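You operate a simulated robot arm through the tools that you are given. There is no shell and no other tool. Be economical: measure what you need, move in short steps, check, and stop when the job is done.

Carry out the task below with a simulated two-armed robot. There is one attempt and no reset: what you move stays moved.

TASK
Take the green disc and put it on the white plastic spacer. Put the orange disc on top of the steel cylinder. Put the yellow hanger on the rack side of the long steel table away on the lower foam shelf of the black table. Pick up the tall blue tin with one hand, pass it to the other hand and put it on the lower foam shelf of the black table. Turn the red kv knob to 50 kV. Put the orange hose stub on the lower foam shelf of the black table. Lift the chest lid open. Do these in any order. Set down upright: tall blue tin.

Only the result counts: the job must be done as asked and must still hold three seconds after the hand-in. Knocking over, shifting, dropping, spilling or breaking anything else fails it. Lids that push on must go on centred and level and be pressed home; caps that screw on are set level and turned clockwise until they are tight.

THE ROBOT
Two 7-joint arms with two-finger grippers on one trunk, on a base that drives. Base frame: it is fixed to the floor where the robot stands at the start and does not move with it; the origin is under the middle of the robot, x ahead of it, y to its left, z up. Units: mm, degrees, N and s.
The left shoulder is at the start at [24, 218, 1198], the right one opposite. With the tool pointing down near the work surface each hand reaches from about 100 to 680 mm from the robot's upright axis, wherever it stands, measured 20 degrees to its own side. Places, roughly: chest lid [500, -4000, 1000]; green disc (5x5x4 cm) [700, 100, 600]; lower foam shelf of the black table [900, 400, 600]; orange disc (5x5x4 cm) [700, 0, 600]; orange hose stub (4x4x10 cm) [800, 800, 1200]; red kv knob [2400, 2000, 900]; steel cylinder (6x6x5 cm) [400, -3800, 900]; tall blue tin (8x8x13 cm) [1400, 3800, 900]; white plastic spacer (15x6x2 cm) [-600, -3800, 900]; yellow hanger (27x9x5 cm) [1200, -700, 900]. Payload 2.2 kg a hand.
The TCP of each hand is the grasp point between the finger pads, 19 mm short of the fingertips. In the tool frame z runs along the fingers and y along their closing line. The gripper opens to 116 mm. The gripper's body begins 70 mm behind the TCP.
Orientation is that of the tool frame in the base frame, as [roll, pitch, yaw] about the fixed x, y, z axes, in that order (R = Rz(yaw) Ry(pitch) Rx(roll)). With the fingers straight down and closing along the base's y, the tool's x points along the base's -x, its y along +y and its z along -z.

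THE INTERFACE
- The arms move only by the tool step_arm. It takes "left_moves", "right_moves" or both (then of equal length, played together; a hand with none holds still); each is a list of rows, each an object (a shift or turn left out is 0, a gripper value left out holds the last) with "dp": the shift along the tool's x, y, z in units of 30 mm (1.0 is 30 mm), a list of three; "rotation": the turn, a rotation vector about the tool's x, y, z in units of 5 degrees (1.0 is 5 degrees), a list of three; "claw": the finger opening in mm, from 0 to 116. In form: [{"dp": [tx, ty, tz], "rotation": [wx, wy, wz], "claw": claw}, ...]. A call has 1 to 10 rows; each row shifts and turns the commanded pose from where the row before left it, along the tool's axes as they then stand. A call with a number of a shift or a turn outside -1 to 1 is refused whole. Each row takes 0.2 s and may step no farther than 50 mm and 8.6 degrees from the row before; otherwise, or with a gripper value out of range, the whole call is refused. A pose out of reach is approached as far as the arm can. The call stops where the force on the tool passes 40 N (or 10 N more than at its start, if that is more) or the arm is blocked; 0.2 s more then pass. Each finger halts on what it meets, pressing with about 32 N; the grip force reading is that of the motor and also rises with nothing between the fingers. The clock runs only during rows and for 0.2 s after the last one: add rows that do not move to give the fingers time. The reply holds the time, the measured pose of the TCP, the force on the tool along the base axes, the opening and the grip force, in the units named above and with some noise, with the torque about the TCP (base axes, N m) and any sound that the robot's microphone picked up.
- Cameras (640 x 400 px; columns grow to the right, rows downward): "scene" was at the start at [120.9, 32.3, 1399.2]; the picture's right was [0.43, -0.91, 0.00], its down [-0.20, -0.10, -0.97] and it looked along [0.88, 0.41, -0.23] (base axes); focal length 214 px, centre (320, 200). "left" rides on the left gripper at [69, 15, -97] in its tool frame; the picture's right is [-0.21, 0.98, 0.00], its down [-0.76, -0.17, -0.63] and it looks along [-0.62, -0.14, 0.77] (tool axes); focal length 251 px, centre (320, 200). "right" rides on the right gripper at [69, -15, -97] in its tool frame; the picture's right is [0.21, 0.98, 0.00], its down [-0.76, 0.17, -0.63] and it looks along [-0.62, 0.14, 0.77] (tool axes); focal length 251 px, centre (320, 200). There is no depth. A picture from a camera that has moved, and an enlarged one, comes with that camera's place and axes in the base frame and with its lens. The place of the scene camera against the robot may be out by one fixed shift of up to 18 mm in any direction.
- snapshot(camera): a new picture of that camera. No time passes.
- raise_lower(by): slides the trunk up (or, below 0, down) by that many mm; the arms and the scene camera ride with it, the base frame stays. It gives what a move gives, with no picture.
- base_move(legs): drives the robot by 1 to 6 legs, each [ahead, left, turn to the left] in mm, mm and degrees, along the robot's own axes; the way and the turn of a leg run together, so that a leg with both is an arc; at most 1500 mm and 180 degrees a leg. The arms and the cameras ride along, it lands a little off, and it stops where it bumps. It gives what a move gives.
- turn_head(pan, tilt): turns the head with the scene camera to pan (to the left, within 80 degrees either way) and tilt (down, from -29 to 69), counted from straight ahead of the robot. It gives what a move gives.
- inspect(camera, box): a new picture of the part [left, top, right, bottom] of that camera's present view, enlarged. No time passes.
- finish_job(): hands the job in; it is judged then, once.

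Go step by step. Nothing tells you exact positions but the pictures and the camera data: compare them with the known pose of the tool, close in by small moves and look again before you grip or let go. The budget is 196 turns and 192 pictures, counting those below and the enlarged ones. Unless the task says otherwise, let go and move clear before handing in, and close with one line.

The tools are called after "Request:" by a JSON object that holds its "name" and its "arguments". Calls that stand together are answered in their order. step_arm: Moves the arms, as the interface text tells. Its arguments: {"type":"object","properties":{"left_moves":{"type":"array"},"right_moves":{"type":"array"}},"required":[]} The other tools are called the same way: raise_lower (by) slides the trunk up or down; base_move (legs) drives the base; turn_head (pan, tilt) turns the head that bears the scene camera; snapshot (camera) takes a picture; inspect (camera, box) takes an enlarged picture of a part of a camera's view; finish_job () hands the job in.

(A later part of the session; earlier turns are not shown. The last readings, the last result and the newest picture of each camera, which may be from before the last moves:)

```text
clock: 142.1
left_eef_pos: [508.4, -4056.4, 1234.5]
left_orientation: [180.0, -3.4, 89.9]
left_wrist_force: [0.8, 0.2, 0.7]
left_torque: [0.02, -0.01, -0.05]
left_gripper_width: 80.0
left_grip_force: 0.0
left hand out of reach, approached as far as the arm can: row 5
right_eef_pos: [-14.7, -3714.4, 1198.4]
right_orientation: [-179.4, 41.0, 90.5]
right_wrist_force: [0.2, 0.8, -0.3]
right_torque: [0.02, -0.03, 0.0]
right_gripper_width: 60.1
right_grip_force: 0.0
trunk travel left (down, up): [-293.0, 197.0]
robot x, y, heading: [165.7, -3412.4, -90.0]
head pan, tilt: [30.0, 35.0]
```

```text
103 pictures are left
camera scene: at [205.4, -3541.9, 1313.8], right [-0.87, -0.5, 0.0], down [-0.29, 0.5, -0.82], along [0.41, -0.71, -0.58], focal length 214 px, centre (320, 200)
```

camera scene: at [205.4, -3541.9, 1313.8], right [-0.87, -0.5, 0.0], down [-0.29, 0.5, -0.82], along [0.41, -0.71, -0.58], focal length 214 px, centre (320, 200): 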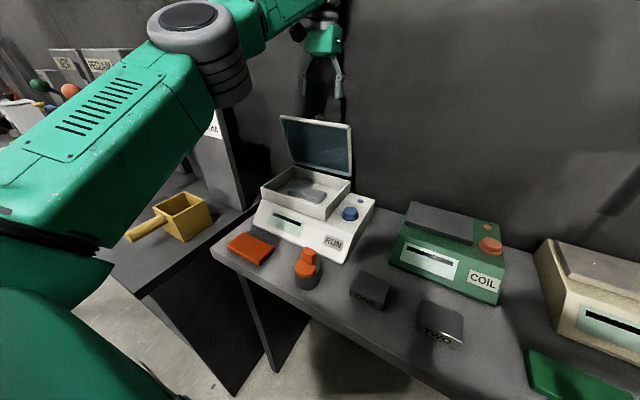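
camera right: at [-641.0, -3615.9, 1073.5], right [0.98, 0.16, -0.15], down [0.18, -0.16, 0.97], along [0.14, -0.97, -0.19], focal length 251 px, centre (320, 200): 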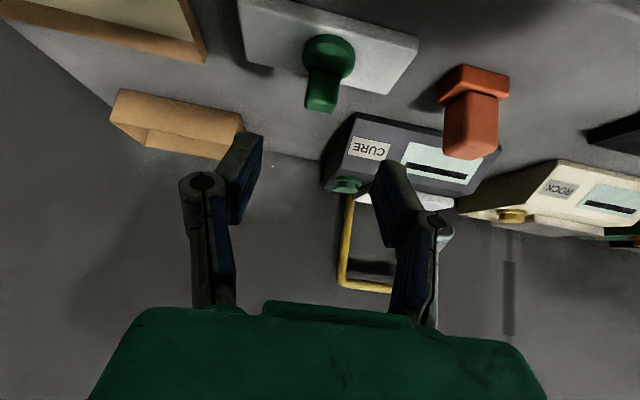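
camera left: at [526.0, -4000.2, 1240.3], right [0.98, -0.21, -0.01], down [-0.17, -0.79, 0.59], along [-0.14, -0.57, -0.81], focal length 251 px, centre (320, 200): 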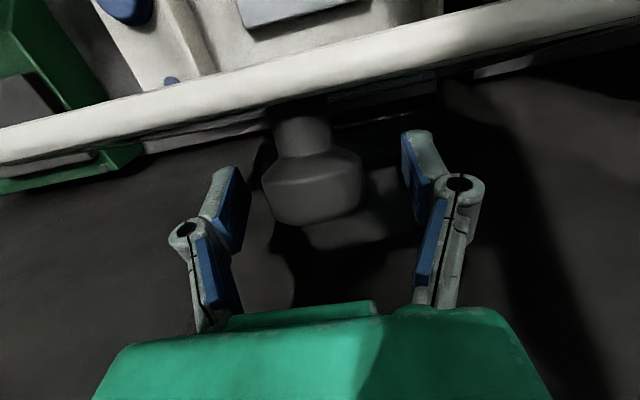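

The lid stands open near 80°. To be safe I push it slightly further from the front with closed fingers.

Request:
{"name": "step_arm", "arguments": {"left_moves": [{"dp": [0.9, 0, 0], "claw": 0}, {"dp": [0.9, 0, 0]}, {"dp": [0.9, 0, 0]}, {"dp": [0.9, 0, 0]}, {"dp": [0, 0, 0.9], "rotation": [0, -0.6, 0]}, {"dp": [0, 0, 0.9]}, {"dp": [0, 0, 0.9]}, {"dp": [0, 0, 0.8]}, {}]}}

Request:
{"name": "inspect", "arguments": {"camera": "scene", "box": [220, 40, 420, 165]}}

```text
clock: 144.1
left_eef_pos: [507.5, -3943.5, 1137.2]
left_orientation: [-180.0, -0.5, 89.9]
left_wrist_force: [0.3, 0.5, -0.2]
left_torque: [-0.01, 0.01, 0.03]
left_gripper_width: 0.0
left_grip_force: 28.6
right_eef_pos: [-15.0, -3712.3, 1199.3]
right_orientation: [-179.4, 41.0, 90.4]
right_wrist_force: [0.7, 0.3, -0.7]
right_torque: [0.0, -0.01, 0.02]
right_gripper_width: 60.2
right_grip_force: 0.0
trunk travel left (down, up): [-293.0, 197.0]
robot x, y, heading: [170.2, -3411.4, -89.7]
head pan, tilt: [30.0, 35.0]
```

```text
3.20 times, centred on (320, 102) of scene
camera zoom: at [206.8, -3540.7, 1313.9], right [-0.87, -0.5, 0.0], down [-0.29, 0.5, -0.82], along [0.41, -0.71, -0.58], focal length 686 px, centre (320, 512)
```

zoom: 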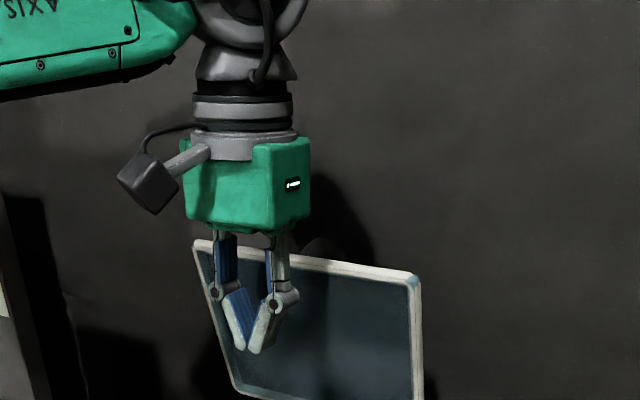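

Request:
{"name": "step_arm", "arguments": {"left_moves": [{"dp": [-0.7, 0, 0]}, {"dp": [-0.7, 0, 0]}, {"dp": [-0.7, 0, 0]}, {"dp": [-0.5, 0, 0]}, {"dp": [-0.4, 0, 0]}, {"dp": [-0.4, 0, 0]}, {}]}}

Request:
{"name": "inspect", "arguments": {"camera": "scene", "box": [220, 40, 420, 165]}}

```text
clock: 145.3
left_eef_pos: [509.2, -4026.7, 1134.3]
left_orientation: [-180.0, -1.3, 89.9]
left_wrist_force: [1.7, 31.9, 5.2]
left_torque: [-1.32, 0.08, 0.37]
left_gripper_width: 5.9
left_grip_force: 28.0
right_eef_pos: [-15.4, -3707.3, 1200.6]
right_orientation: [-179.5, 41.3, 90.5]
right_wrist_force: [-0.7, -0.9, 1.1]
right_torque: [0.02, -0.01, 0.02]
right_gripper_width: 60.0
right_grip_force: 0.1
trunk travel left (down, up): [-293.0, 197.0]
robot x, y, heading: [167.0, -3413.6, -89.9]
head pan, tilt: [30.0, 35.0]
stopped in row 6 (left hand): the force on the tool passed its limit at 50 N (the readings are from after the stop); the commanded pose is now the measured one
```

```text
3.20 times, centred on (320, 102) of scene
camera zoom: at [205.5, -3534.5, 1314.7], right [-0.87, -0.5, 0.0], down [-0.29, 0.5, -0.82], along [0.41, -0.71, -0.57], focal length 686 px, centre (320, 512)
```

zoom: 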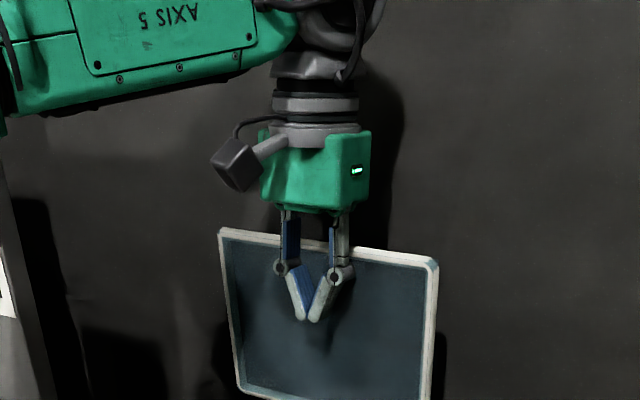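

The lid is now at its stop. I back the hand off and leave the bench.

Request:
{"name": "step_arm", "arguments": {"left_moves": [{"dp": [0.7, 0, 0]}, {"dp": [1, 0, 0]}, {"dp": [1, 0, 0]}, {"dp": [0.5, 0, -0.8]}, {"dp": [0.5, 0, -0.8]}, {"dp": [0.5, 0, -0.8]}, {}]}}

Request:
{"name": "base_move", "arguments": {"legs": [[-350, 0, 0]]}}

Request:
{"name": "snapshot", "arguments": {"camera": "scene"}}

```text
clock: 146.9
left_eef_pos: [509.7, -3908.0, 1205.9]
left_orientation: [180.0, -1.2, 89.7]
left_wrist_force: [0.8, -0.7, -0.6]
left_torque: [0.0, 0.0, 0.0]
left_gripper_width: 0.0
left_grip_force: 27.8
right_eef_pos: [-13.9, -3711.5, 1199.0]
right_orientation: [-179.4, 40.9, 90.5]
right_wrist_force: [0.1, -1.5, 0.3]
right_torque: [-0.03, 0.0, -0.01]
right_gripper_width: 59.8
right_grip_force: 0.1
trunk travel left (down, up): [-293.0, 197.0]
robot x, y, heading: [170.1, -3411.3, -90.0]
head pan, tilt: [30.0, 35.0]
```

```text
clock: 149.2
left_eef_pos: [509.0, -3555.8, 1206.6]
left_orientation: [180.0, -1.1, 89.9]
left_wrist_force: [-0.2, 0.2, -0.1]
left_torque: [0.01, 0.01, -0.02]
left_gripper_width: 0.3
left_grip_force: 28.7
right_eef_pos: [-13.9, -3358.6, 1199.8]
right_orientation: [-179.5, 41.0, 90.7]
right_wrist_force: [-0.1, -0.6, -0.1]
right_torque: [0.0, -0.02, -0.01]
right_gripper_width: 60.1
right_grip_force: 0.0
trunk travel left (down, up): [-293.0, 197.0]
robot x, y, heading: [167.1, -3061.1, -89.8]
head pan, tilt: [30.0, 35.0]
```

```text
100 pictures are left
camera scene: at [206.8, -3187.7, 1313.9], right [-0.87, -0.5, 0.0], down [-0.29, 0.5, -0.82], along [0.41, -0.71, -0.58], focal length 214 px, centre (320, 200)
```

scene: 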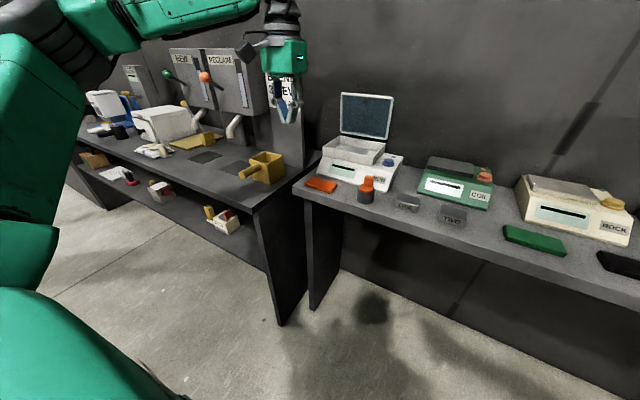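

South bench work is done (both discs placed, lid open). The hanger lies near the far (rack) side of the long table, so I check the way around it to the east.

Request:
{"name": "turn_head", "arguments": {"pan": 80, "tilt": 15}}

Request:
{"name": "base_move", "arguments": {"legs": [[0, 0, 60]]}}

Request:
{"name": "snapshot", "arguments": {"camera": "scene"}}

```text
clock: 150.4
left_eef_pos: [509.2, -3553.4, 1207.5]
left_orientation: [179.9, -1.1, 89.8]
left_wrist_force: [0.4, -0.1, -0.4]
left_torque: [-0.01, 0.0, -0.01]
left_gripper_width: 0.0
left_grip_force: 28.3
right_eef_pos: [-13.8, -3355.5, 1201.0]
right_orientation: [-179.4, 41.0, 90.6]
right_wrist_force: [1.1, 0.4, -0.7]
right_torque: [0.02, 0.01, -0.01]
right_gripper_width: 60.1
right_grip_force: 0.0
trunk travel left (down, up): [-293.0, 197.0]
robot x, y, heading: [166.2, -3063.2, -89.8]
head pan, tilt: [80.0, 15.0]
```

```text
clock: 153.5
left_eef_pos: [764.9, -2996.6, 1208.4]
left_orientation: [179.9, -1.1, 151.3]
left_wrist_force: [-0.1, 0.1, 0.0]
left_torque: [0.01, 0.03, 0.0]
left_gripper_width: 0.0
left_grip_force: 28.3
right_eef_pos: [341.6, -3363.0, 1201.6]
right_orientation: [-179.4, 41.0, 152.1]
right_wrist_force: [-0.2, 0.3, 0.5]
right_torque: [0.01, 0.02, 0.0]
right_gripper_width: 59.8
right_grip_force: 0.1
trunk travel left (down, up): [-293.0, 197.0]
robot x, y, heading: [167.9, -3059.5, -28.6]
head pan, tilt: [80.0, 15.0]
```

```text
99 pictures are left
camera scene: at [256.7, -3015.7, 1346.1], right [0.78, -0.62, 0.0], down [-0.16, -0.2, -0.97], along [0.6, 0.76, -0.26], focal length 214 px, centre (320, 200)
```

scene: 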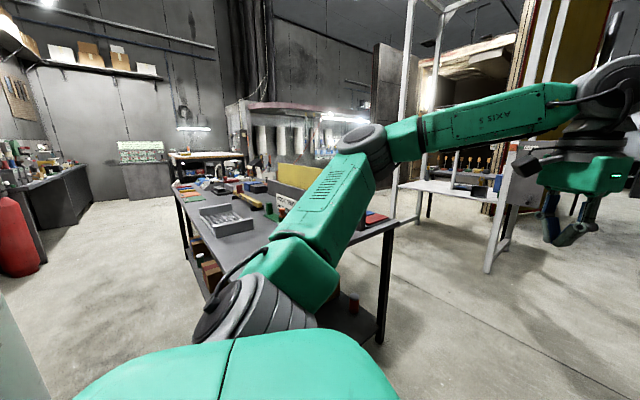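

There is ample floor between the long table and the rack. I drive around the south end and up the east side.

Request:
{"name": "base_move", "arguments": {"legs": [[0, 0, 28.6], [1500, 0, 0], [150, 0, 0], [0, 0, 90], [1500, 0, 0], [800, 0, 0]]}}

Request:
{"name": "turn_head", "arguments": {"pan": 60, "tilt": 30}}

Request:
{"name": "snapshot", "arguments": {"camera": "scene"}}

```text
clock: 178.1
left_eef_pos: [1357.2, -263.0, 1208.6]
left_orientation: [179.8, -1.0, -87.9]
left_wrist_force: [-0.2, 0.6, 0.1]
left_torque: [-0.01, -0.02, 0.0]
left_gripper_width: 0.0
left_grip_force: 28.6
right_eef_pos: [1890.4, -439.2, 1201.0]
right_orientation: [-179.3, 41.2, -87.2]
right_wrist_force: [0.4, 0.6, 0.2]
right_torque: [0.0, -0.02, -0.02]
right_gripper_width: 59.9
right_grip_force: 0.2
trunk travel left (down, up): [-293.0, 197.0]
robot x, y, heading: [1720.1, -742.4, 92.8]
head pan, tilt: [80.0, 15.0]
```

```text
clock: 178.9
left_eef_pos: [1360.3, -266.0, 1208.1]
left_orientation: [179.8, -1.0, -88.0]
left_wrist_force: [0.6, 0.6, -0.5]
left_torque: [0.04, -0.01, 0.04]
left_gripper_width: 0.1
left_grip_force: 28.9
right_eef_pos: [1890.2, -442.0, 1201.1]
right_orientation: [-179.4, 41.2, -87.1]
right_wrist_force: [-0.5, -0.9, -0.6]
right_torque: [-0.02, 0.0, -0.03]
right_gripper_width: 59.8
right_grip_force: 0.1
trunk travel left (down, up): [-293.0, 197.0]
robot x, y, heading: [1720.4, -743.5, 92.4]
head pan, tilt: [60.0, 30.0]
```

```text
98 pictures are left
camera scene: at [1630.7, -668.0, 1321.8], right [0.46, 0.89, 0.0], down [0.44, -0.23, -0.87], along [-0.77, 0.4, -0.5], focal length 214 px, centre (320, 200)
```

scene: 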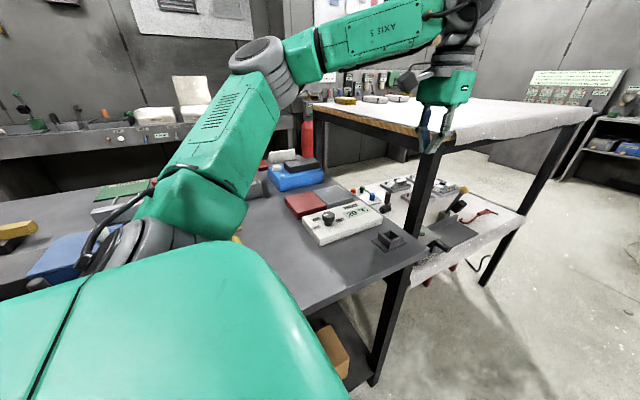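

My left hand is close to the black table's corner, so I first move away to the east, then turn to face the long table.

Request:
{"name": "base_move", "arguments": {"legs": [[0, -200, 0], [0, 0, 87.5]]}}

Request:
{"name": "turn_head", "arguments": {"pan": 0, "tilt": 25}}

Request:
{"name": "snapshot", "arguments": {"camera": "scene"}}

```text
clock: 184.2
left_eef_pos: [1427.6, -1052.2, 1213.0]
left_orientation: [179.3, -0.8, -0.8]
left_wrist_force: [0.5, 0.9, 0.5]
left_torque: [-0.08, 0.01, 0.02]
left_gripper_width: 0.2
left_grip_force: 28.5
right_eef_pos: [1629.4, -529.6, 1199.1]
right_orientation: [179.7, 41.4, -0.6]
right_wrist_force: [-0.2, 0.7, 0.2]
right_torque: [-0.1, 0.0, 0.06]
right_gripper_width: 60.0
right_grip_force: 0.0
trunk travel left (down, up): [-293.0, 197.0]
robot x, y, heading: [1922.3, -731.2, 179.6]
head pan, tilt: [60.0, 30.0]
```

```text
clock: 185.5
left_eef_pos: [1427.8, -1078.4, 1206.8]
left_orientation: [-179.6, -0.8, -0.7]
left_wrist_force: [0.6, -0.8, -0.2]
left_torque: [0.06, 0.01, 0.0]
left_gripper_width: 0.0
left_grip_force: 28.3
right_eef_pos: [1629.4, -557.7, 1201.4]
right_orientation: [-178.7, 41.1, 0.6]
right_wrist_force: [0.4, 0.1, -0.4]
right_torque: [0.03, -0.03, 0.0]
right_gripper_width: 60.1
right_grip_force: 0.0
trunk travel left (down, up): [-293.0, 197.0]
robot x, y, heading: [1923.5, -729.2, 179.4]
head pan, tilt: [0.0, 25.0]
```

```text
97 pictures are left
camera scene: at [1779.3, -755.3, 1329.6], right [0.01, 1.0, 0.01], down [0.43, 0.01, -0.91], along [-0.91, 0.01, -0.43], focal length 214 px, centre (320, 200)
```

scene: 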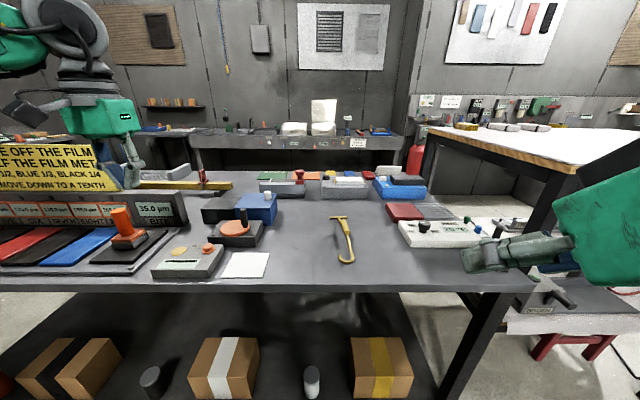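

The hanger lies in front of me. I zoom in.

Request:
{"name": "inspect", "arguments": {"camera": "scene", "box": [270, 190, 430, 290]}}

Request:
{"name": "inspect", "arguments": {"camera": "scene", "box": [480, 200, 640, 300]}}

```text
4.00 times, centred on (350, 240) of scene
camera zoom: at [1779.3, -755.3, 1329.6], right [0.01, 1.0, 0.01], down [0.43, 0.01, -0.91], along [-0.91, 0.01, -0.43], focal length 858 px, centre (200, 40)
```

zoom: 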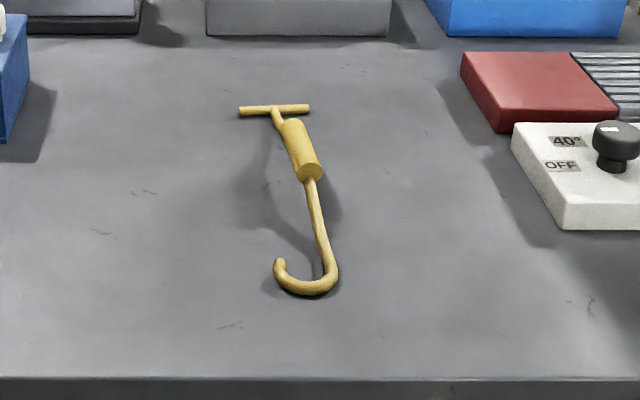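

```text
4.00 times, centred on (560, 250) of scene
camera zoom: at [1779.3, -755.3, 1329.6], right [0.01, 1.0, 0.01], down [0.43, 0.01, -0.91], along [-0.91, 0.01, -0.43], focal length 858 px, centre (-640, 0)
```

zoom: 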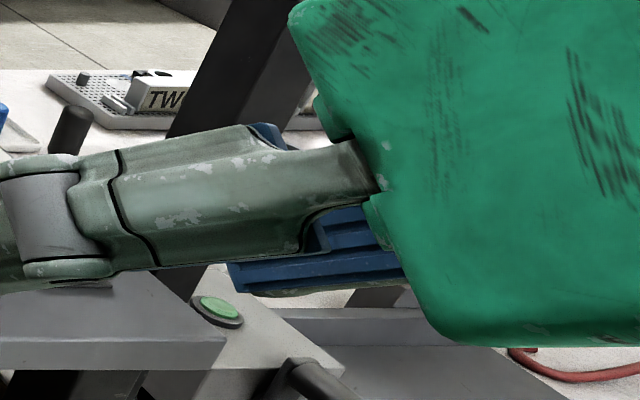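

Its thick grip part is at ≈(1122,-654). I'll use the right hand: shift left and forward, with the left hand pulled back.

Request:
{"name": "step_arm", "arguments": {"left_moves": [{"dp": [0.9, 0, 0]}, {"dp": [0.9, 0, 0]}, {"dp": [0.9, 0, 0]}, {"dp": [0.9, 0, 0]}]}}

Request:
{"name": "base_move", "arguments": {"legs": [[0, 110, 0], [180, 0, 0.5]]}}

Request:
{"name": "step_arm", "arguments": {"right_moves": [{"dp": [-0.4, 0, 0.9]}, {"dp": [-0.4, 0, 0.9]}, {"dp": [-0.2, 0, 0.98]}, {"dp": [-0.2, 0, 0.98]}, {"dp": [-0.2, 0, 0.98]}, {"dp": [-0.2, 0, 0.98]}, {"dp": [-0.2, 0, 0.98]}, {}]}}

Request:
{"name": "snapshot", "arguments": {"camera": "right"}}

Request:
{"name": "snapshot", "arguments": {"camera": "scene"}}

```text
clock: 186.5
left_eef_pos: [1538.7, -1070.1, 1210.1]
left_orientation: [-180.0, -0.8, -0.7]
left_wrist_force: [0.1, 0.3, 0.2]
left_torque: [-0.04, 0.03, 0.02]
left_gripper_width: 0.2
left_grip_force: 28.5
right_eef_pos: [1632.3, -548.0, 1201.2]
right_orientation: [-179.3, 41.1, 0.1]
right_wrist_force: [0.9, 0.3, -0.6]
right_torque: [0.04, 0.02, 0.0]
right_gripper_width: 60.2
right_grip_force: 0.1
trunk travel left (down, up): [-293.0, 197.0]
robot x, y, heading: [1919.2, -727.8, 179.7]
head pan, tilt: [0.0, 25.0]
```

```text
clock: 188.2
left_eef_pos: [1544.0, -1237.9, 1200.3]
left_orientation: [-177.1, 0.5, -0.3]
left_wrist_force: [-0.8, -2.0, -0.1]
left_torque: [0.26, -0.04, 0.0]
left_gripper_width: 0.0
left_grip_force: 28.5
right_eef_pos: [1623.4, -721.1, 1215.4]
right_orientation: [-177.7, 41.4, 1.3]
right_wrist_force: [0.0, -1.3, 1.1]
right_torque: [0.04, -0.02, -0.04]
right_gripper_width: 60.0
right_grip_force: 0.0
trunk travel left (down, up): [-293.0, 197.0]
robot x, y, heading: [1894.6, -841.3, -180.0]
head pan, tilt: [0.0, 25.0]
stopped in leg 2: the robot was blocked; the commanded pose is now the measured one
```

```text
clock: 190.2
left_eef_pos: [1527.7, -1207.7, 1205.7]
left_orientation: [-179.0, -0.2, -0.8]
left_wrist_force: [-0.8, 0.6, -1.0]
left_torque: [-0.11, -0.11, 0.0]
left_gripper_width: 0.3
left_grip_force: 28.4
right_eef_pos: [1442.5, -693.5, 1089.6]
right_orientation: [179.7, 40.5, -0.7]
right_wrist_force: [1.0, 1.0, -1.1]
right_torque: [-0.08, 0.05, 0.07]
right_gripper_width: 59.9
right_grip_force: 0.0
trunk travel left (down, up): [-293.0, 197.0]
robot x, y, heading: [1895.1, -847.8, 179.7]
head pan, tilt: [0.0, 25.0]
stopped in row 8 (right hand): the arm was blocked; the commanded pose is now the measured one
```

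```text
94 pictures are left
camera right: at [1556.2, -679.6, 1116.5], right [0.15, -0.98, -0.14], down [-0.17, -0.16, 0.97], along [-0.97, -0.13, -0.19], focal length 251 px, centre (320, 200)
```

right: 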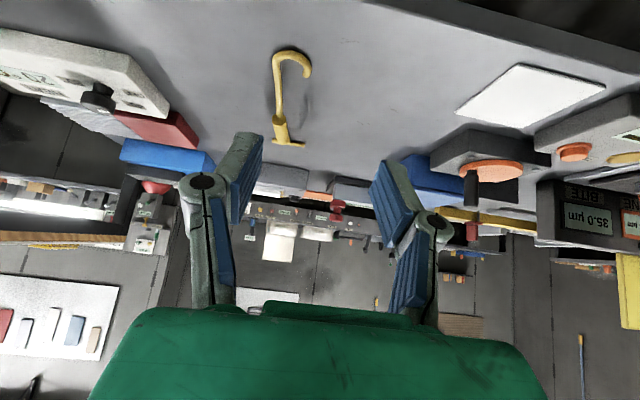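

```text
93 pictures are left
camera scene: at [1751.9, -900.0, 1326.8], right [0.0, 1.0, 0.03], down [0.43, 0.03, -0.9], along [-0.9, 0.02, -0.43], focal length 214 px, centre (320, 200)
```

scene: 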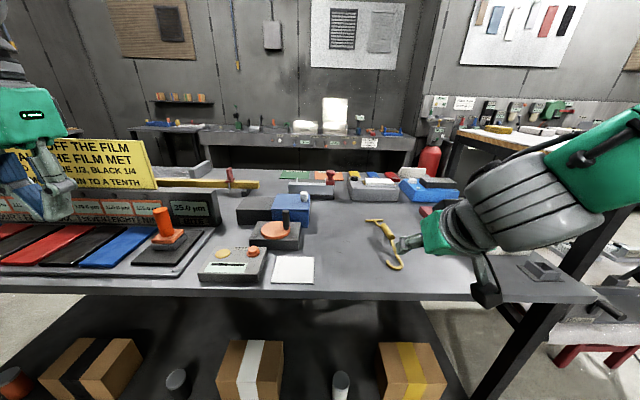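

The drive stopped early, probably from the sway after the side step. I hold until it settles and try a small forward drive.

Request:
{"name": "step_arm", "arguments": {"right_moves": [{}, {}, {}, {}, {}, {}]}}

Request:
{"name": "base_move", "arguments": {"legs": [[60, 0, 0]]}}

```text
clock: 191.6
left_eef_pos: [1532.4, -1201.1, 1212.4]
left_orientation: [-179.4, 0.2, -0.5]
left_wrist_force: [-0.3, -0.2, 0.5]
left_torque: [0.03, 0.0, 0.0]
left_gripper_width: 0.1
left_grip_force: 28.9
right_eef_pos: [1442.5, -684.8, 1091.0]
right_orientation: [179.0, 41.0, -0.8]
right_wrist_force: [0.0, -0.3, -0.3]
right_torque: [0.02, -0.01, -0.02]
right_gripper_width: 59.7
right_grip_force: 0.0
trunk travel left (down, up): [-293.0, 197.0]
robot x, y, heading: [1896.5, -843.6, 179.9]
head pan, tilt: [0.0, 25.0]
```

```text
clock: 192.5
left_eef_pos: [1472.5, -1233.3, 1204.4]
left_orientation: [-178.1, 0.0, -0.4]
left_wrist_force: [-0.4, -1.3, -0.2]
left_torque: [0.1, -0.09, 0.02]
left_gripper_width: 0.0
left_grip_force: 28.3
right_eef_pos: [1383.2, -714.8, 1094.7]
right_orientation: [-179.1, 41.1, 0.5]
right_wrist_force: [0.2, -1.9, -0.5]
right_torque: [0.09, 0.0, -0.12]
right_gripper_width: 60.0
right_grip_force: 0.1
trunk travel left (down, up): [-293.0, 197.0]
robot x, y, heading: [1838.1, -852.2, 180.1]
head pan, tilt: [0.0, 25.0]
```

Request:
{"name": "base_move", "arguments": {"legs": [[90, 0, 0]]}}

Request:
{"name": "step_arm", "arguments": {"right_moves": [{}, {}, {}, {}, {}, {}]}}

Request:
{"name": "snapshot", "arguments": {"camera": "right"}}

```text
clock: 193.6
left_eef_pos: [1379.6, -1241.8, 1202.2]
left_orientation: [-177.7, -0.1, -0.2]
left_wrist_force: [-0.6, -0.7, -0.1]
left_torque: [0.08, -0.02, 0.01]
left_gripper_width: 0.0
left_grip_force: 28.7
right_eef_pos: [1291.4, -723.5, 1094.4]
right_orientation: [-178.7, 41.0, 0.7]
right_wrist_force: [-0.8, -1.4, -0.2]
right_torque: [0.08, -0.02, -0.05]
right_gripper_width: 60.3
right_grip_force: 0.3
trunk travel left (down, up): [-293.0, 197.0]
robot x, y, heading: [1746.3, -855.0, 179.6]
head pan, tilt: [0.0, 25.0]
```

```text
clock: 195.0
left_eef_pos: [1384.4, -1210.5, 1212.7]
left_orientation: [-179.3, 0.0, -0.2]
left_wrist_force: [0.2, -0.4, 0.7]
left_torque: [0.01, -0.01, -0.02]
left_gripper_width: 0.3
left_grip_force: 28.6
right_eef_pos: [1294.8, -696.3, 1091.1]
right_orientation: [179.2, 41.2, -0.5]
right_wrist_force: [-0.3, -0.6, 0.5]
right_torque: [0.02, -0.03, 0.0]
right_gripper_width: 60.2
right_grip_force: 0.1
trunk travel left (down, up): [-293.0, 197.0]
robot x, y, heading: [1746.2, -861.0, 179.4]
head pan, tilt: [0.0, 25.0]
```

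```text
92 pictures are left
camera right: at [1409.9, -681.9, 1117.1], right [0.16, -0.98, -0.13], down [-0.15, -0.16, 0.98], along [-0.97, -0.14, -0.18], focal length 251 px, centre (320, 200)
```

right: 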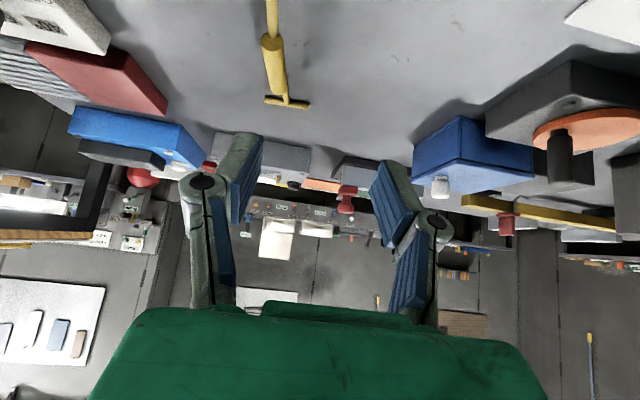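

Hanger's grip part triangulates to ≈(1138,-648,~915). I bring the right hand above it and twist ~10° to match its axis.

Request:
{"name": "step_arm", "arguments": {"right_moves": [{"dp": [-0.25, -0.23, 0.88]}, {"dp": [-0.25, -0.23, 0.88]}, {"dp": [-0.25, -0.23, 0.88]}, {"dp": [-0.25, -0.23, 0.88]}, {"dp": [-0.25, -0.23, 0.88]}, {"dp": [-0.25, -0.23, 0.88]}, {"dp": [-0.25, -0.23, 0.88]}, {"rotation": [-0.72, 0, -0.83]}, {"rotation": [-0.72, 0, -0.83]}, {}]}}

Request:
{"name": "snapshot", "arguments": {"camera": "right"}}

Request:
{"name": "snapshot", "arguments": {"camera": "scene"}}

```text
clock: 197.2
left_eef_pos: [1384.6, -1185.5, 1218.7]
left_orientation: [179.7, 0.1, -0.3]
left_wrist_force: [0.4, -0.3, -0.1]
left_torque: [-0.01, 0.04, 0.0]
left_gripper_width: 0.0
left_grip_force: 28.7
right_eef_pos: [1133.5, -626.0, 982.7]
right_orientation: [178.0, 41.4, 9.6]
right_wrist_force: [0.5, 1.0, 0.3]
right_torque: [-0.02, -0.06, 0.02]
right_gripper_width: 60.2
right_grip_force: 0.0
trunk travel left (down, up): [-293.0, 197.0]
robot x, y, heading: [1746.3, -850.9, 179.9]
head pan, tilt: [0.0, 25.0]
```

```text
91 pictures are left
camera right: at [1243.2, -589.7, 1008.4], right [0.34, -0.93, -0.12], down [-0.12, -0.17, 0.98], along [-0.93, -0.32, -0.17], focal length 251 px, centre (320, 200)
```

right: 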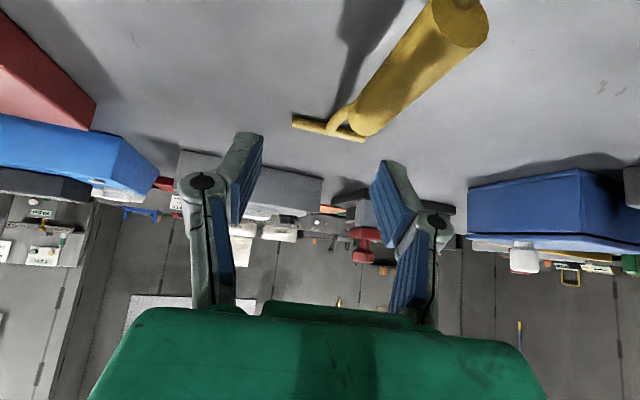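

```text
90 pictures are left
camera scene: at [1605.2, -873.4, 1329.4], right [0.0, 1.0, 0.01], down [0.43, 0.01, -0.9], along [-0.9, 0.01, -0.43], focal length 214 px, centre (320, 200)
```

scene: 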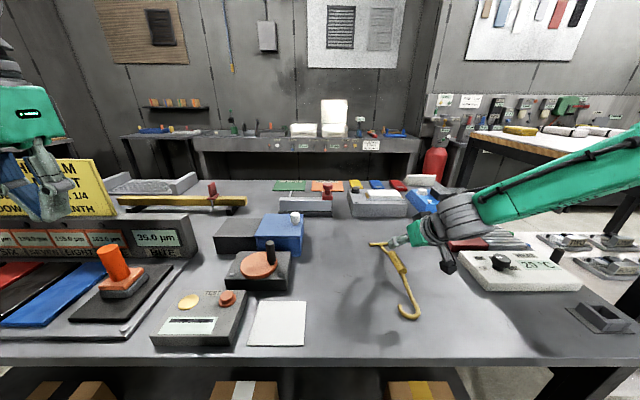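

The hanger actually lies almost along x at y≈-666; I undo the twist, shift left 40 mm and check again.

Request:
{"name": "step_arm", "arguments": {"right_moves": [{"rotation": [0.6, 0, 0.7]}, {"rotation": [0.6, 0, 0.7]}, {"dp": [0, 0.65, 0]}, {"dp": [0, 0.65, 0]}, {}, {}]}}

Request:
{"name": "snapshot", "arguments": {"camera": "right"}}

```text
clock: 198.8
left_eef_pos: [1387.9, -1243.9, 1206.3]
left_orientation: [-177.9, 0.1, 0.3]
left_wrist_force: [0.0, -0.4, 0.0]
left_torque: [0.04, 0.03, -0.01]
left_gripper_width: 0.2
left_grip_force: 29.0
right_eef_pos: [1137.0, -718.5, 992.0]
right_orientation: [-179.3, 41.5, 2.7]
right_wrist_force: [0.5, -1.4, -0.2]
right_torque: [0.08, -0.05, -0.09]
right_gripper_width: 59.7
right_grip_force: 0.0
trunk travel left (down, up): [-293.0, 197.0]
robot x, y, heading: [1744.2, -864.2, 180.2]
head pan, tilt: [0.0, 25.0]
stopped in row 6 (right hand): the arm was blocked; the commanded pose is now the measured one
```

```text
89 pictures are left
camera right: at [1251.5, -700.3, 1018.5], right [0.2, -0.97, -0.15], down [-0.14, -0.18, 0.97], along [-0.97, -0.17, -0.17], focal length 251 px, centre (320, 200)
```

right: 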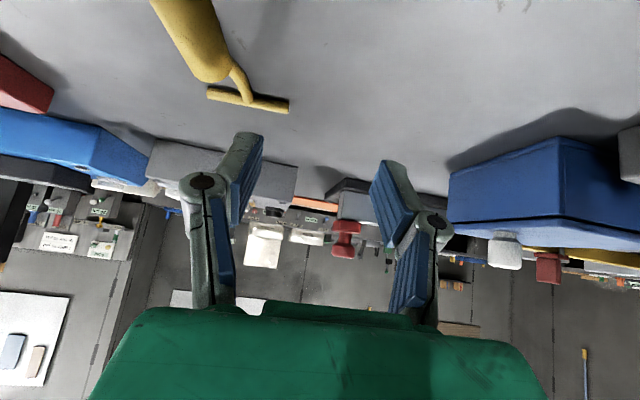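

The body is swaying sideways strongly; I wait for it to settle.

Request:
{"name": "step_arm", "arguments": {"right_moves": [{}, {}, {}, {}, {}, {}, {}, {}, {}, {}]}}

Request:
{"name": "step_arm", "arguments": {"right_moves": [{}, {}, {}, {}, {}, {}, {}, {}, {}, {}]}}

Request:
{"name": "step_arm", "arguments": {"right_moves": [{}, {}, {}, {}, {}, {}, {}, {}, {}, {}]}}

Request:
{"name": "step_arm", "arguments": {"right_moves": [{}, {}, {}, {}, {}, {}, {}, {}, {}, {}]}}

Request:
{"name": "snapshot", "arguments": {"camera": "right"}}

```text
clock: 201.0
left_eef_pos: [1386.3, -1209.5, 1215.9]
left_orientation: [-179.5, 0.1, 0.1]
left_wrist_force: [0.2, 0.0, -0.1]
left_torque: [-0.04, -0.01, 0.01]
left_gripper_width: 0.0
left_grip_force: 28.1
right_eef_pos: [1138.0, -688.6, 987.4]
right_orientation: [178.7, 41.5, 1.2]
right_wrist_force: [0.9, 0.5, 0.6]
right_torque: [-0.03, 0.02, 0.01]
right_gripper_width: 59.9
right_grip_force: 0.1
trunk travel left (down, up): [-293.0, 197.0]
robot x, y, heading: [1743.2, -861.2, 180.0]
head pan, tilt: [0.0, 25.0]
```

```text
clock: 203.2
left_eef_pos: [1385.1, -1220.1, 1213.1]
left_orientation: [-179.1, 0.1, 0.1]
left_wrist_force: [0.0, -0.3, -0.3]
left_torque: [-0.07, 0.03, -0.01]
left_gripper_width: 0.2
left_grip_force: 28.4
right_eef_pos: [1137.1, -695.8, 988.8]
right_orientation: [179.2, 41.4, 1.4]
right_wrist_force: [-0.1, 0.5, -0.3]
right_torque: [-0.03, 0.0, 0.03]
right_gripper_width: 60.1
right_grip_force: 0.1
trunk travel left (down, up): [-293.0, 197.0]
robot x, y, heading: [1748.1, -861.9, 180.0]
head pan, tilt: [0.0, 25.0]
```

```text
clock: 205.4
left_eef_pos: [1386.9, -1237.3, 1209.7]
left_orientation: [-178.4, 0.0, 0.3]
left_wrist_force: [-0.7, -0.5, -0.2]
left_torque: [0.09, -0.02, -0.02]
left_gripper_width: 0.1
left_grip_force: 28.5
right_eef_pos: [1137.0, -713.3, 990.7]
right_orientation: [-179.8, 41.5, 2.5]
right_wrist_force: [-0.2, -1.4, 0.4]
right_torque: [0.11, 0.01, -0.07]
right_gripper_width: 59.8
right_grip_force: 0.1
trunk travel left (down, up): [-293.0, 197.0]
robot x, y, heading: [1747.6, -865.3, 179.7]
head pan, tilt: [0.0, 25.0]
```

```text
clock: 207.8
left_eef_pos: [1390.8, -1166.7, 1226.6]
left_orientation: [178.7, 0.4, -0.4]
left_wrist_force: [0.1, 0.5, 0.7]
left_torque: [-0.11, -0.01, -0.02]
left_gripper_width: 0.0
left_grip_force: 28.3
right_eef_pos: [1140.3, -651.2, 984.6]
right_orientation: [176.7, 41.5, -0.6]
right_wrist_force: [-0.2, 1.6, -0.6]
right_torque: [-0.1, 0.03, 0.11]
right_gripper_width: 60.2
right_grip_force: 0.0
trunk travel left (down, up): [-293.0, 197.0]
robot x, y, heading: [1746.6, -854.6, 179.8]
head pan, tilt: [0.0, 25.0]
stopped in row 10 (right hand): the arm was blocked; the commanded pose is now the measured one
```

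```text
88 pictures are left
camera right: at [1254.9, -632.3, 1009.8], right [0.19, -0.98, -0.1], down [-0.14, -0.13, 0.98], along [-0.97, -0.17, -0.16], focal length 251 px, centre (320, 200)
```

right: 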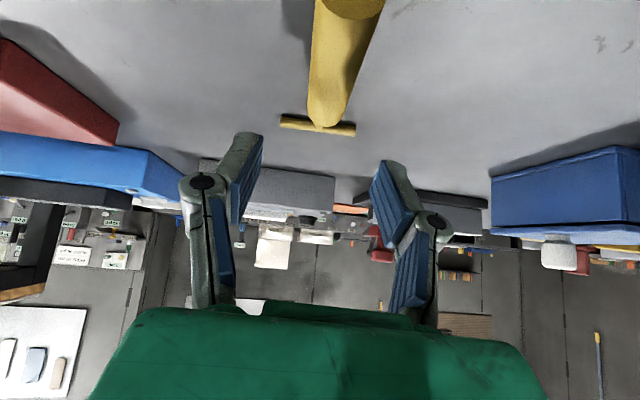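

The sway does not die out while I command the arm, so I let time pass with head moves only.

Request:
{"name": "turn_head", "arguments": {"pan": -40, "tilt": 30}}

Request:
{"name": "turn_head", "arguments": {"pan": 40, "tilt": 30}}

Request:
{"name": "turn_head", "arguments": {"pan": -10, "tilt": 35}}

```text
clock: 208.9
left_eef_pos: [1390.4, -1214.8, 1215.2]
left_orientation: [-179.2, 0.3, 0.0]
left_wrist_force: [-0.6, -0.9, 0.3]
left_torque: [0.07, 0.01, -0.04]
left_gripper_width: 0.0
left_grip_force: 28.9
right_eef_pos: [1140.5, -693.2, 992.1]
right_orientation: [179.0, 41.5, 1.4]
right_wrist_force: [0.0, -1.3, 0.9]
right_torque: [0.1, -0.02, -0.06]
right_gripper_width: 60.0
right_grip_force: 0.2
trunk travel left (down, up): [-293.0, 197.0]
robot x, y, heading: [1750.2, -867.1, 179.8]
head pan, tilt: [-40.0, 30.0]
```

```text
clock: 210.4
left_eef_pos: [1389.7, -1168.3, 1225.8]
left_orientation: [178.8, 0.4, -0.4]
left_wrist_force: [-0.2, 0.0, 0.5]
left_torque: [-0.07, 0.01, -0.03]
left_gripper_width: 0.1
left_grip_force: 28.8
right_eef_pos: [1139.5, -650.8, 984.8]
right_orientation: [176.8, 41.6, -0.6]
right_wrist_force: [-0.1, 1.5, 0.3]
right_torque: [-0.12, 0.04, 0.11]
right_gripper_width: 59.8
right_grip_force: 0.0
trunk travel left (down, up): [-293.0, 197.0]
robot x, y, heading: [1747.6, -852.3, 179.7]
head pan, tilt: [40.0, 30.0]
```

```text
clock: 211.6
left_eef_pos: [1390.2, -1236.8, 1210.1]
left_orientation: [-178.3, 0.3, 0.1]
left_wrist_force: [-0.3, -0.2, -0.3]
left_torque: [0.0, 0.01, -0.02]
left_gripper_width: 0.1
left_grip_force: 28.4
right_eef_pos: [1139.6, -710.9, 992.4]
right_orientation: [-179.6, 41.5, 2.4]
right_wrist_force: [-0.2, -2.2, 0.2]
right_torque: [0.12, 0.01, -0.08]
right_gripper_width: 60.0
right_grip_force: 0.2
trunk travel left (down, up): [-293.0, 197.0]
robot x, y, heading: [1742.7, -867.9, 180.4]
head pan, tilt: [-10.0, 35.0]
```

The sway persists at this stance. I back off and see whether it stops when the robot re-settles with another heading.

Request:
{"name": "base_move", "arguments": {"legs": [[-150, 0, 0], [0, 0, 25]]}}

Request:
{"name": "turn_head", "arguments": {"pan": -25, "tilt": 30}}

Request:
{"name": "turn_head", "arguments": {"pan": -35, "tilt": 30}}

Request:
{"name": "turn_head", "arguments": {"pan": -30, "tilt": 30}}

```text
clock: 214.3
left_eef_pos: [1733.9, -1354.0, 1209.0]
left_orientation: [-178.2, 0.2, 25.4]
left_wrist_force: [1.1, -2.1, -0.8]
left_torque: [0.18, 0.07, 0.0]
left_gripper_width: 0.1
left_grip_force: 28.8
right_eef_pos: [1283.5, -985.7, 994.0]
right_orientation: [-179.7, 41.6, 27.6]
right_wrist_force: [1.4, -2.1, -0.3]
right_torque: [0.17, 0.07, -0.16]
right_gripper_width: 59.8
right_grip_force: 0.0
trunk travel left (down, up): [-293.0, 197.0]
robot x, y, heading: [1898.4, -865.8, -154.7]
head pan, tilt: [-10.0, 35.0]
```

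```text
clock: 215.0
left_eef_pos: [1736.5, -1351.6, 1212.5]
left_orientation: [-178.6, 0.4, 25.5]
left_wrist_force: [0.2, -0.4, 0.0]
left_torque: [0.02, 0.06, 0.01]
left_gripper_width: 0.0
left_grip_force: 28.2
right_eef_pos: [1285.0, -986.9, 995.1]
right_orientation: [179.9, 41.8, 27.4]
right_wrist_force: [-0.3, -0.3, 0.3]
right_torque: [0.05, 0.0, -0.03]
right_gripper_width: 60.0
right_grip_force: 0.1
trunk travel left (down, up): [-293.0, 197.0]
robot x, y, heading: [1900.0, -867.6, -154.8]
head pan, tilt: [-25.0, 30.0]
```

```text
clock: 215.8
left_eef_pos: [1726.1, -1332.5, 1218.2]
left_orientation: [-179.4, 0.4, 25.4]
left_wrist_force: [0.4, -0.4, 0.6]
left_torque: [0.05, 0.01, 0.0]
left_gripper_width: 0.0
left_grip_force: 28.5
right_eef_pos: [1277.9, -970.9, 991.8]
right_orientation: [178.8, 41.9, 26.8]
right_wrist_force: [0.6, -1.2, -1.0]
right_torque: [0.03, 0.02, -0.03]
right_gripper_width: 60.0
right_grip_force: 0.2
trunk travel left (down, up): [-293.0, 197.0]
robot x, y, heading: [1900.1, -871.4, -155.1]
head pan, tilt: [-35.0, 30.0]
```

```text
clock: 216.4
left_eef_pos: [1705.4, -1290.1, 1227.5]
left_orientation: [178.5, 0.3, 25.1]
left_wrist_force: [-0.8, 1.9, 0.5]
left_torque: [-0.17, -0.06, -0.02]
left_gripper_width: 0.1
left_grip_force: 27.9
right_eef_pos: [1260.2, -931.7, 985.4]
right_orientation: [176.4, 41.7, 24.6]
right_wrist_force: [-1.1, 1.4, -0.3]
right_torque: [-0.14, -0.04, 0.17]
right_gripper_width: 60.2
right_grip_force: 0.1
trunk travel left (down, up): [-293.0, 197.0]
robot x, y, heading: [1894.8, -862.7, -154.9]
head pan, tilt: [-30.0, 30.0]
```

The roll sway is self-sustaining at this posture. I back away from the table and try a lower trunk with the left hand re-extended.

Request:
{"name": "base_move", "arguments": {"legs": [[-250, 0, 0]]}}

Request:
{"name": "raise_lower", "arguments": {"by": -120}}

Request:
{"name": "step_arm", "arguments": {"left_moves": [{"dp": [-0.9, -0.2, 0]}, {"dp": [-0.9, -0.2, 0]}, {"dp": [-0.9, -0.2, 0]}, {}]}}

Request:
{"name": "turn_head", "arguments": {"pan": -32, "tilt": 30}}

Request:
{"name": "turn_head", "arguments": {"pan": -30, "tilt": 30}}

Request:
{"name": "turn_head", "arguments": {"pan": -32, "tilt": 30}}

```text
clock: 218.2
left_eef_pos: [1948.0, -1203.9, 1223.8]
left_orientation: [179.6, 0.3, 25.3]
left_wrist_force: [0.7, 0.5, 0.3]
left_torque: [-0.08, -0.01, -0.02]
left_gripper_width: 0.0
left_grip_force: 28.4
right_eef_pos: [1500.2, -844.0, 989.9]
right_orientation: [177.6, 41.6, 25.8]
right_wrist_force: [-0.5, 0.3, 0.2]
right_torque: [-0.04, 0.0, 0.04]
right_gripper_width: 60.2
right_grip_force: 0.1
trunk travel left (down, up): [-293.0, 197.0]
robot x, y, heading: [2127.4, -758.5, -155.0]
head pan, tilt: [-30.0, 30.0]
```

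```text
clock: 219.8
left_eef_pos: [1944.8, -1186.5, 1108.3]
left_orientation: [179.0, 0.6, 25.0]
left_wrist_force: [-0.7, 0.7, -0.2]
left_torque: [-0.1, -0.05, 0.03]
left_gripper_width: 0.0
left_grip_force: 27.9
right_eef_pos: [1495.4, -828.5, 868.9]
right_orientation: [176.9, 41.9, 24.9]
right_wrist_force: [-1.3, 0.9, 0.3]
right_torque: [-0.09, -0.07, 0.1]
right_gripper_width: 60.1
right_grip_force: 0.1
trunk travel left (down, up): [-173.0, 317.0]
robot x, y, heading: [2127.7, -751.3, -155.0]
head pan, tilt: [-30.0, 30.0]
```

```text
clock: 220.8
left_eef_pos: [1882.0, -1236.7, 1101.0]
left_orientation: [-179.4, 0.6, 25.3]
left_wrist_force: [-0.1, -0.5, -0.2]
left_torque: [0.01, -0.02, 0.0]
left_gripper_width: 0.0
left_grip_force: 28.6
right_eef_pos: [1510.9, -858.2, 872.6]
right_orientation: [178.8, 41.9, 26.7]
right_wrist_force: [0.0, -0.4, 0.0]
right_torque: [-0.01, 0.0, 0.01]
right_gripper_width: 59.9
right_grip_force: 0.1
trunk travel left (down, up): [-173.0, 317.0]
robot x, y, heading: [2125.4, -757.8, -154.6]
head pan, tilt: [-30.0, 30.0]
```

```text
clock: 221.4
left_eef_pos: [1865.8, -1205.4, 1109.0]
left_orientation: [179.1, 0.7, 25.0]
left_wrist_force: [-1.1, 0.8, 0.8]
left_torque: [-0.1, -0.05, -0.04]
left_gripper_width: 0.1
left_grip_force: 28.7
right_eef_pos: [1496.3, -830.5, 869.4]
right_orientation: [176.9, 41.8, 25.2]
right_wrist_force: [-0.1, 1.0, 0.0]
right_torque: [-0.13, -0.09, 0.06]
right_gripper_width: 60.0
right_grip_force: 0.0
trunk travel left (down, up): [-173.0, 317.0]
robot x, y, heading: [2124.9, -750.3, -155.0]
head pan, tilt: [-32.0, 30.0]
```

```text
clock: 222.0
left_eef_pos: [1879.3, -1235.3, 1101.6]
left_orientation: [-179.5, 0.4, 25.3]
left_wrist_force: [0.3, 0.5, 0.2]
left_torque: [-0.02, 0.0, -0.04]
left_gripper_width: 0.0
left_grip_force: 28.3
right_eef_pos: [1509.7, -857.8, 873.9]
right_orientation: [178.8, 41.9, 26.6]
right_wrist_force: [0.0, 0.2, -0.1]
right_torque: [-0.01, 0.01, 0.01]
right_gripper_width: 60.1
right_grip_force: 0.0
trunk travel left (down, up): [-173.0, 317.0]
robot x, y, heading: [2125.6, -754.7, -154.7]
head pan, tilt: [-30.0, 30.0]
```

```text
clock: 222.6
left_eef_pos: [1894.8, -1269.5, 1092.2]
left_orientation: [-177.9, 0.6, 25.7]
left_wrist_force: [0.3, -1.6, 0.3]
left_torque: [0.18, 0.07, -0.01]
left_gripper_width: 0.1
left_grip_force: 28.5
right_eef_pos: [1523.5, -887.1, 878.1]
right_orientation: [-179.1, 41.9, 28.2]
right_wrist_force: [0.7, -1.8, 0.2]
right_torque: [0.11, 0.04, -0.08]
right_gripper_width: 60.0
right_grip_force: 0.1
trunk travel left (down, up): [-173.0, 317.0]
robot x, y, heading: [2133.5, -764.3, -154.6]
head pan, tilt: [-32.0, 30.0]
```

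I lower the trunk further (low stance damped the sway earlier) and let time pass.

Request:
{"name": "raise_lower", "arguments": {"by": -150}}

Request:
{"name": "turn_head", "arguments": {"pan": -30, "tilt": 30}}

Request:
{"name": "turn_head", "arguments": {"pan": -31, "tilt": 30}}

Request:
{"name": "turn_head", "arguments": {"pan": -30, "tilt": 30}}

Request:
{"name": "turn_head", "arguments": {"pan": -31, "tilt": 30}}

Request:
{"name": "turn_head", "arguments": {"pan": -30, "tilt": 30}}

Request:
{"name": "turn_head", "arguments": {"pan": -31, "tilt": 30}}

Request:
{"name": "turn_head", "arguments": {"pan": -30, "tilt": 30}}

Request:
{"name": "turn_head", "arguments": {"pan": -31, "tilt": 30}}

```text
clock: 224.4
left_eef_pos: [1882.8, -1241.2, 949.7]
left_orientation: [-179.3, 0.5, 25.4]
left_wrist_force: [-0.5, 0.2, 0.0]
left_torque: [-0.02, 0.0, -0.01]
left_gripper_width: 0.0
left_grip_force: 28.7
right_eef_pos: [1511.9, -862.6, 724.5]
right_orientation: [179.1, 42.0, 26.9]
right_wrist_force: [0.5, 0.7, 0.2]
right_torque: [0.0, 0.02, 0.0]
right_gripper_width: 59.9
right_grip_force: 0.0
trunk travel left (down, up): [-23.0, 467.0]
robot x, y, heading: [2128.5, -761.0, -155.0]
head pan, tilt: [-32.0, 30.0]
```

```text
clock: 225.0
left_eef_pos: [1891.5, -1258.0, 942.9]
left_orientation: [-178.4, 0.5, 25.4]
left_wrist_force: [0.6, -0.9, -0.1]
left_torque: [0.16, 0.08, 0.01]
left_gripper_width: 0.4
left_grip_force: 28.5
right_eef_pos: [1518.1, -876.2, 727.5]
right_orientation: [-179.7, 41.9, 27.9]
right_wrist_force: [0.8, -1.3, -0.2]
right_torque: [0.09, 0.04, -0.1]
right_gripper_width: 59.6
right_grip_force: 0.0
trunk travel left (down, up): [-23.0, 467.0]
robot x, y, heading: [2129.2, -760.4, -154.8]
head pan, tilt: [-30.0, 30.0]
```

```text
clock: 225.6
left_eef_pos: [1885.0, -1245.9, 947.9]
left_orientation: [-178.9, 0.5, 25.5]
left_wrist_force: [0.5, -1.1, -0.8]
left_torque: [0.06, 0.02, -0.07]
left_gripper_width: 0.0
left_grip_force: 28.5
right_eef_pos: [1513.6, -867.1, 724.3]
right_orientation: [179.6, 42.0, 27.3]
right_wrist_force: [0.2, -0.9, -0.4]
right_torque: [0.03, 0.01, -0.01]
right_gripper_width: 59.8
right_grip_force: 0.1
trunk travel left (down, up): [-23.0, 467.0]
robot x, y, heading: [2130.6, -759.7, -154.9]
head pan, tilt: [-31.0, 30.0]
```

```text
clock: 226.2
left_eef_pos: [1876.5, -1227.7, 954.5]
left_orientation: [-179.8, 0.6, 25.2]
left_wrist_force: [-0.6, 0.4, -0.2]
left_torque: [-0.08, -0.04, 0.05]
left_gripper_width: 0.0
left_grip_force: 28.8
right_eef_pos: [1506.4, -850.0, 722.1]
right_orientation: [178.3, 41.9, 26.2]
right_wrist_force: [-0.7, 0.4, 1.0]
right_torque: [-0.04, -0.02, 0.07]
right_gripper_width: 60.1
right_grip_force: 0.1
trunk travel left (down, up): [-23.0, 467.0]
robot x, y, heading: [2127.6, -753.6, -154.7]
head pan, tilt: [-30.0, 30.0]
```

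```text
clock: 226.8
left_eef_pos: [1874.9, -1228.5, 954.2]
left_orientation: [-179.9, 0.5, 25.3]
left_wrist_force: [0.3, 1.0, 0.0]
left_torque: [-0.08, 0.0, -0.04]
left_gripper_width: 0.2
left_grip_force: 28.5
right_eef_pos: [1506.0, -851.8, 723.3]
right_orientation: [178.3, 41.9, 26.1]
right_wrist_force: [-0.2, 1.1, -0.9]
right_torque: [-0.04, -0.06, 0.05]
right_gripper_width: 60.0
right_grip_force: 0.0
trunk travel left (down, up): [-23.0, 467.0]
robot x, y, heading: [2123.7, -754.2, -154.7]
head pan, tilt: [-31.0, 30.0]
```

```text
clock: 227.4
left_eef_pos: [1882.3, -1241.2, 948.8]
left_orientation: [-179.2, 0.5, 25.4]
left_wrist_force: [0.3, -0.1, -0.9]
left_torque: [0.0, -0.01, 0.03]
left_gripper_width: 0.0
left_grip_force: 28.5
right_eef_pos: [1512.5, -860.5, 725.1]
right_orientation: [179.2, 41.8, 26.8]
right_wrist_force: [0.1, -0.3, -0.2]
right_torque: [0.03, 0.0, -0.03]
right_gripper_width: 59.8
right_grip_force: 0.0
trunk travel left (down, up): [-23.0, 467.0]
robot x, y, heading: [2128.6, -760.0, -154.9]
head pan, tilt: [-30.0, 30.0]
```

```text
clock: 228.0
left_eef_pos: [1884.8, -1246.3, 947.6]
left_orientation: [-179.0, 0.6, 25.3]
left_wrist_force: [-0.1, -0.6, -0.6]
left_torque: [0.08, 0.02, 0.0]
left_gripper_width: 0.0
left_grip_force: 28.9
right_eef_pos: [1513.8, -866.4, 725.6]
right_orientation: [179.5, 41.9, 27.1]
right_wrist_force: [1.3, 0.1, -0.7]
right_torque: [0.04, -0.03, -0.03]
right_gripper_width: 60.0
right_grip_force: 0.0
trunk travel left (down, up): [-23.0, 467.0]
robot x, y, heading: [2124.5, -756.8, -154.7]
head pan, tilt: [-31.0, 30.0]
```

```text
clock: 228.6
left_eef_pos: [1880.2, -1238.0, 950.4]
left_orientation: [-179.4, 0.6, 25.3]
left_wrist_force: [-0.4, 0.2, 0.1]
left_torque: [-0.02, 0.01, 0.0]
left_gripper_width: 0.0
left_grip_force: 28.5
right_eef_pos: [1510.9, -859.4, 723.7]
right_orientation: [179.0, 41.9, 26.8]
right_wrist_force: [0.0, 0.6, -0.2]
right_torque: [0.01, 0.0, -0.01]
right_gripper_width: 59.9
right_grip_force: 0.0
trunk travel left (down, up): [-23.0, 467.0]
robot x, y, heading: [2128.5, -755.3, -154.9]
head pan, tilt: [-30.0, 30.0]
```

```text
clock: 229.2
left_eef_pos: [1880.8, -1234.2, 951.4]
left_orientation: [-179.5, 0.5, 25.3]
left_wrist_force: [-0.2, 0.2, 0.6]
left_torque: [0.0, 0.0, 0.03]
left_gripper_width: 0.0
left_grip_force: 28.8
right_eef_pos: [1510.0, -857.7, 724.5]
right_orientation: [178.7, 41.9, 26.6]
right_wrist_force: [-0.2, 0.3, -0.6]
right_torque: [0.0, 0.01, 0.03]
right_gripper_width: 60.1
right_grip_force: 0.1
trunk travel left (down, up): [-23.0, 467.0]
robot x, y, heading: [2127.5, -756.8, -154.5]
head pan, tilt: [-31.0, 30.0]
```

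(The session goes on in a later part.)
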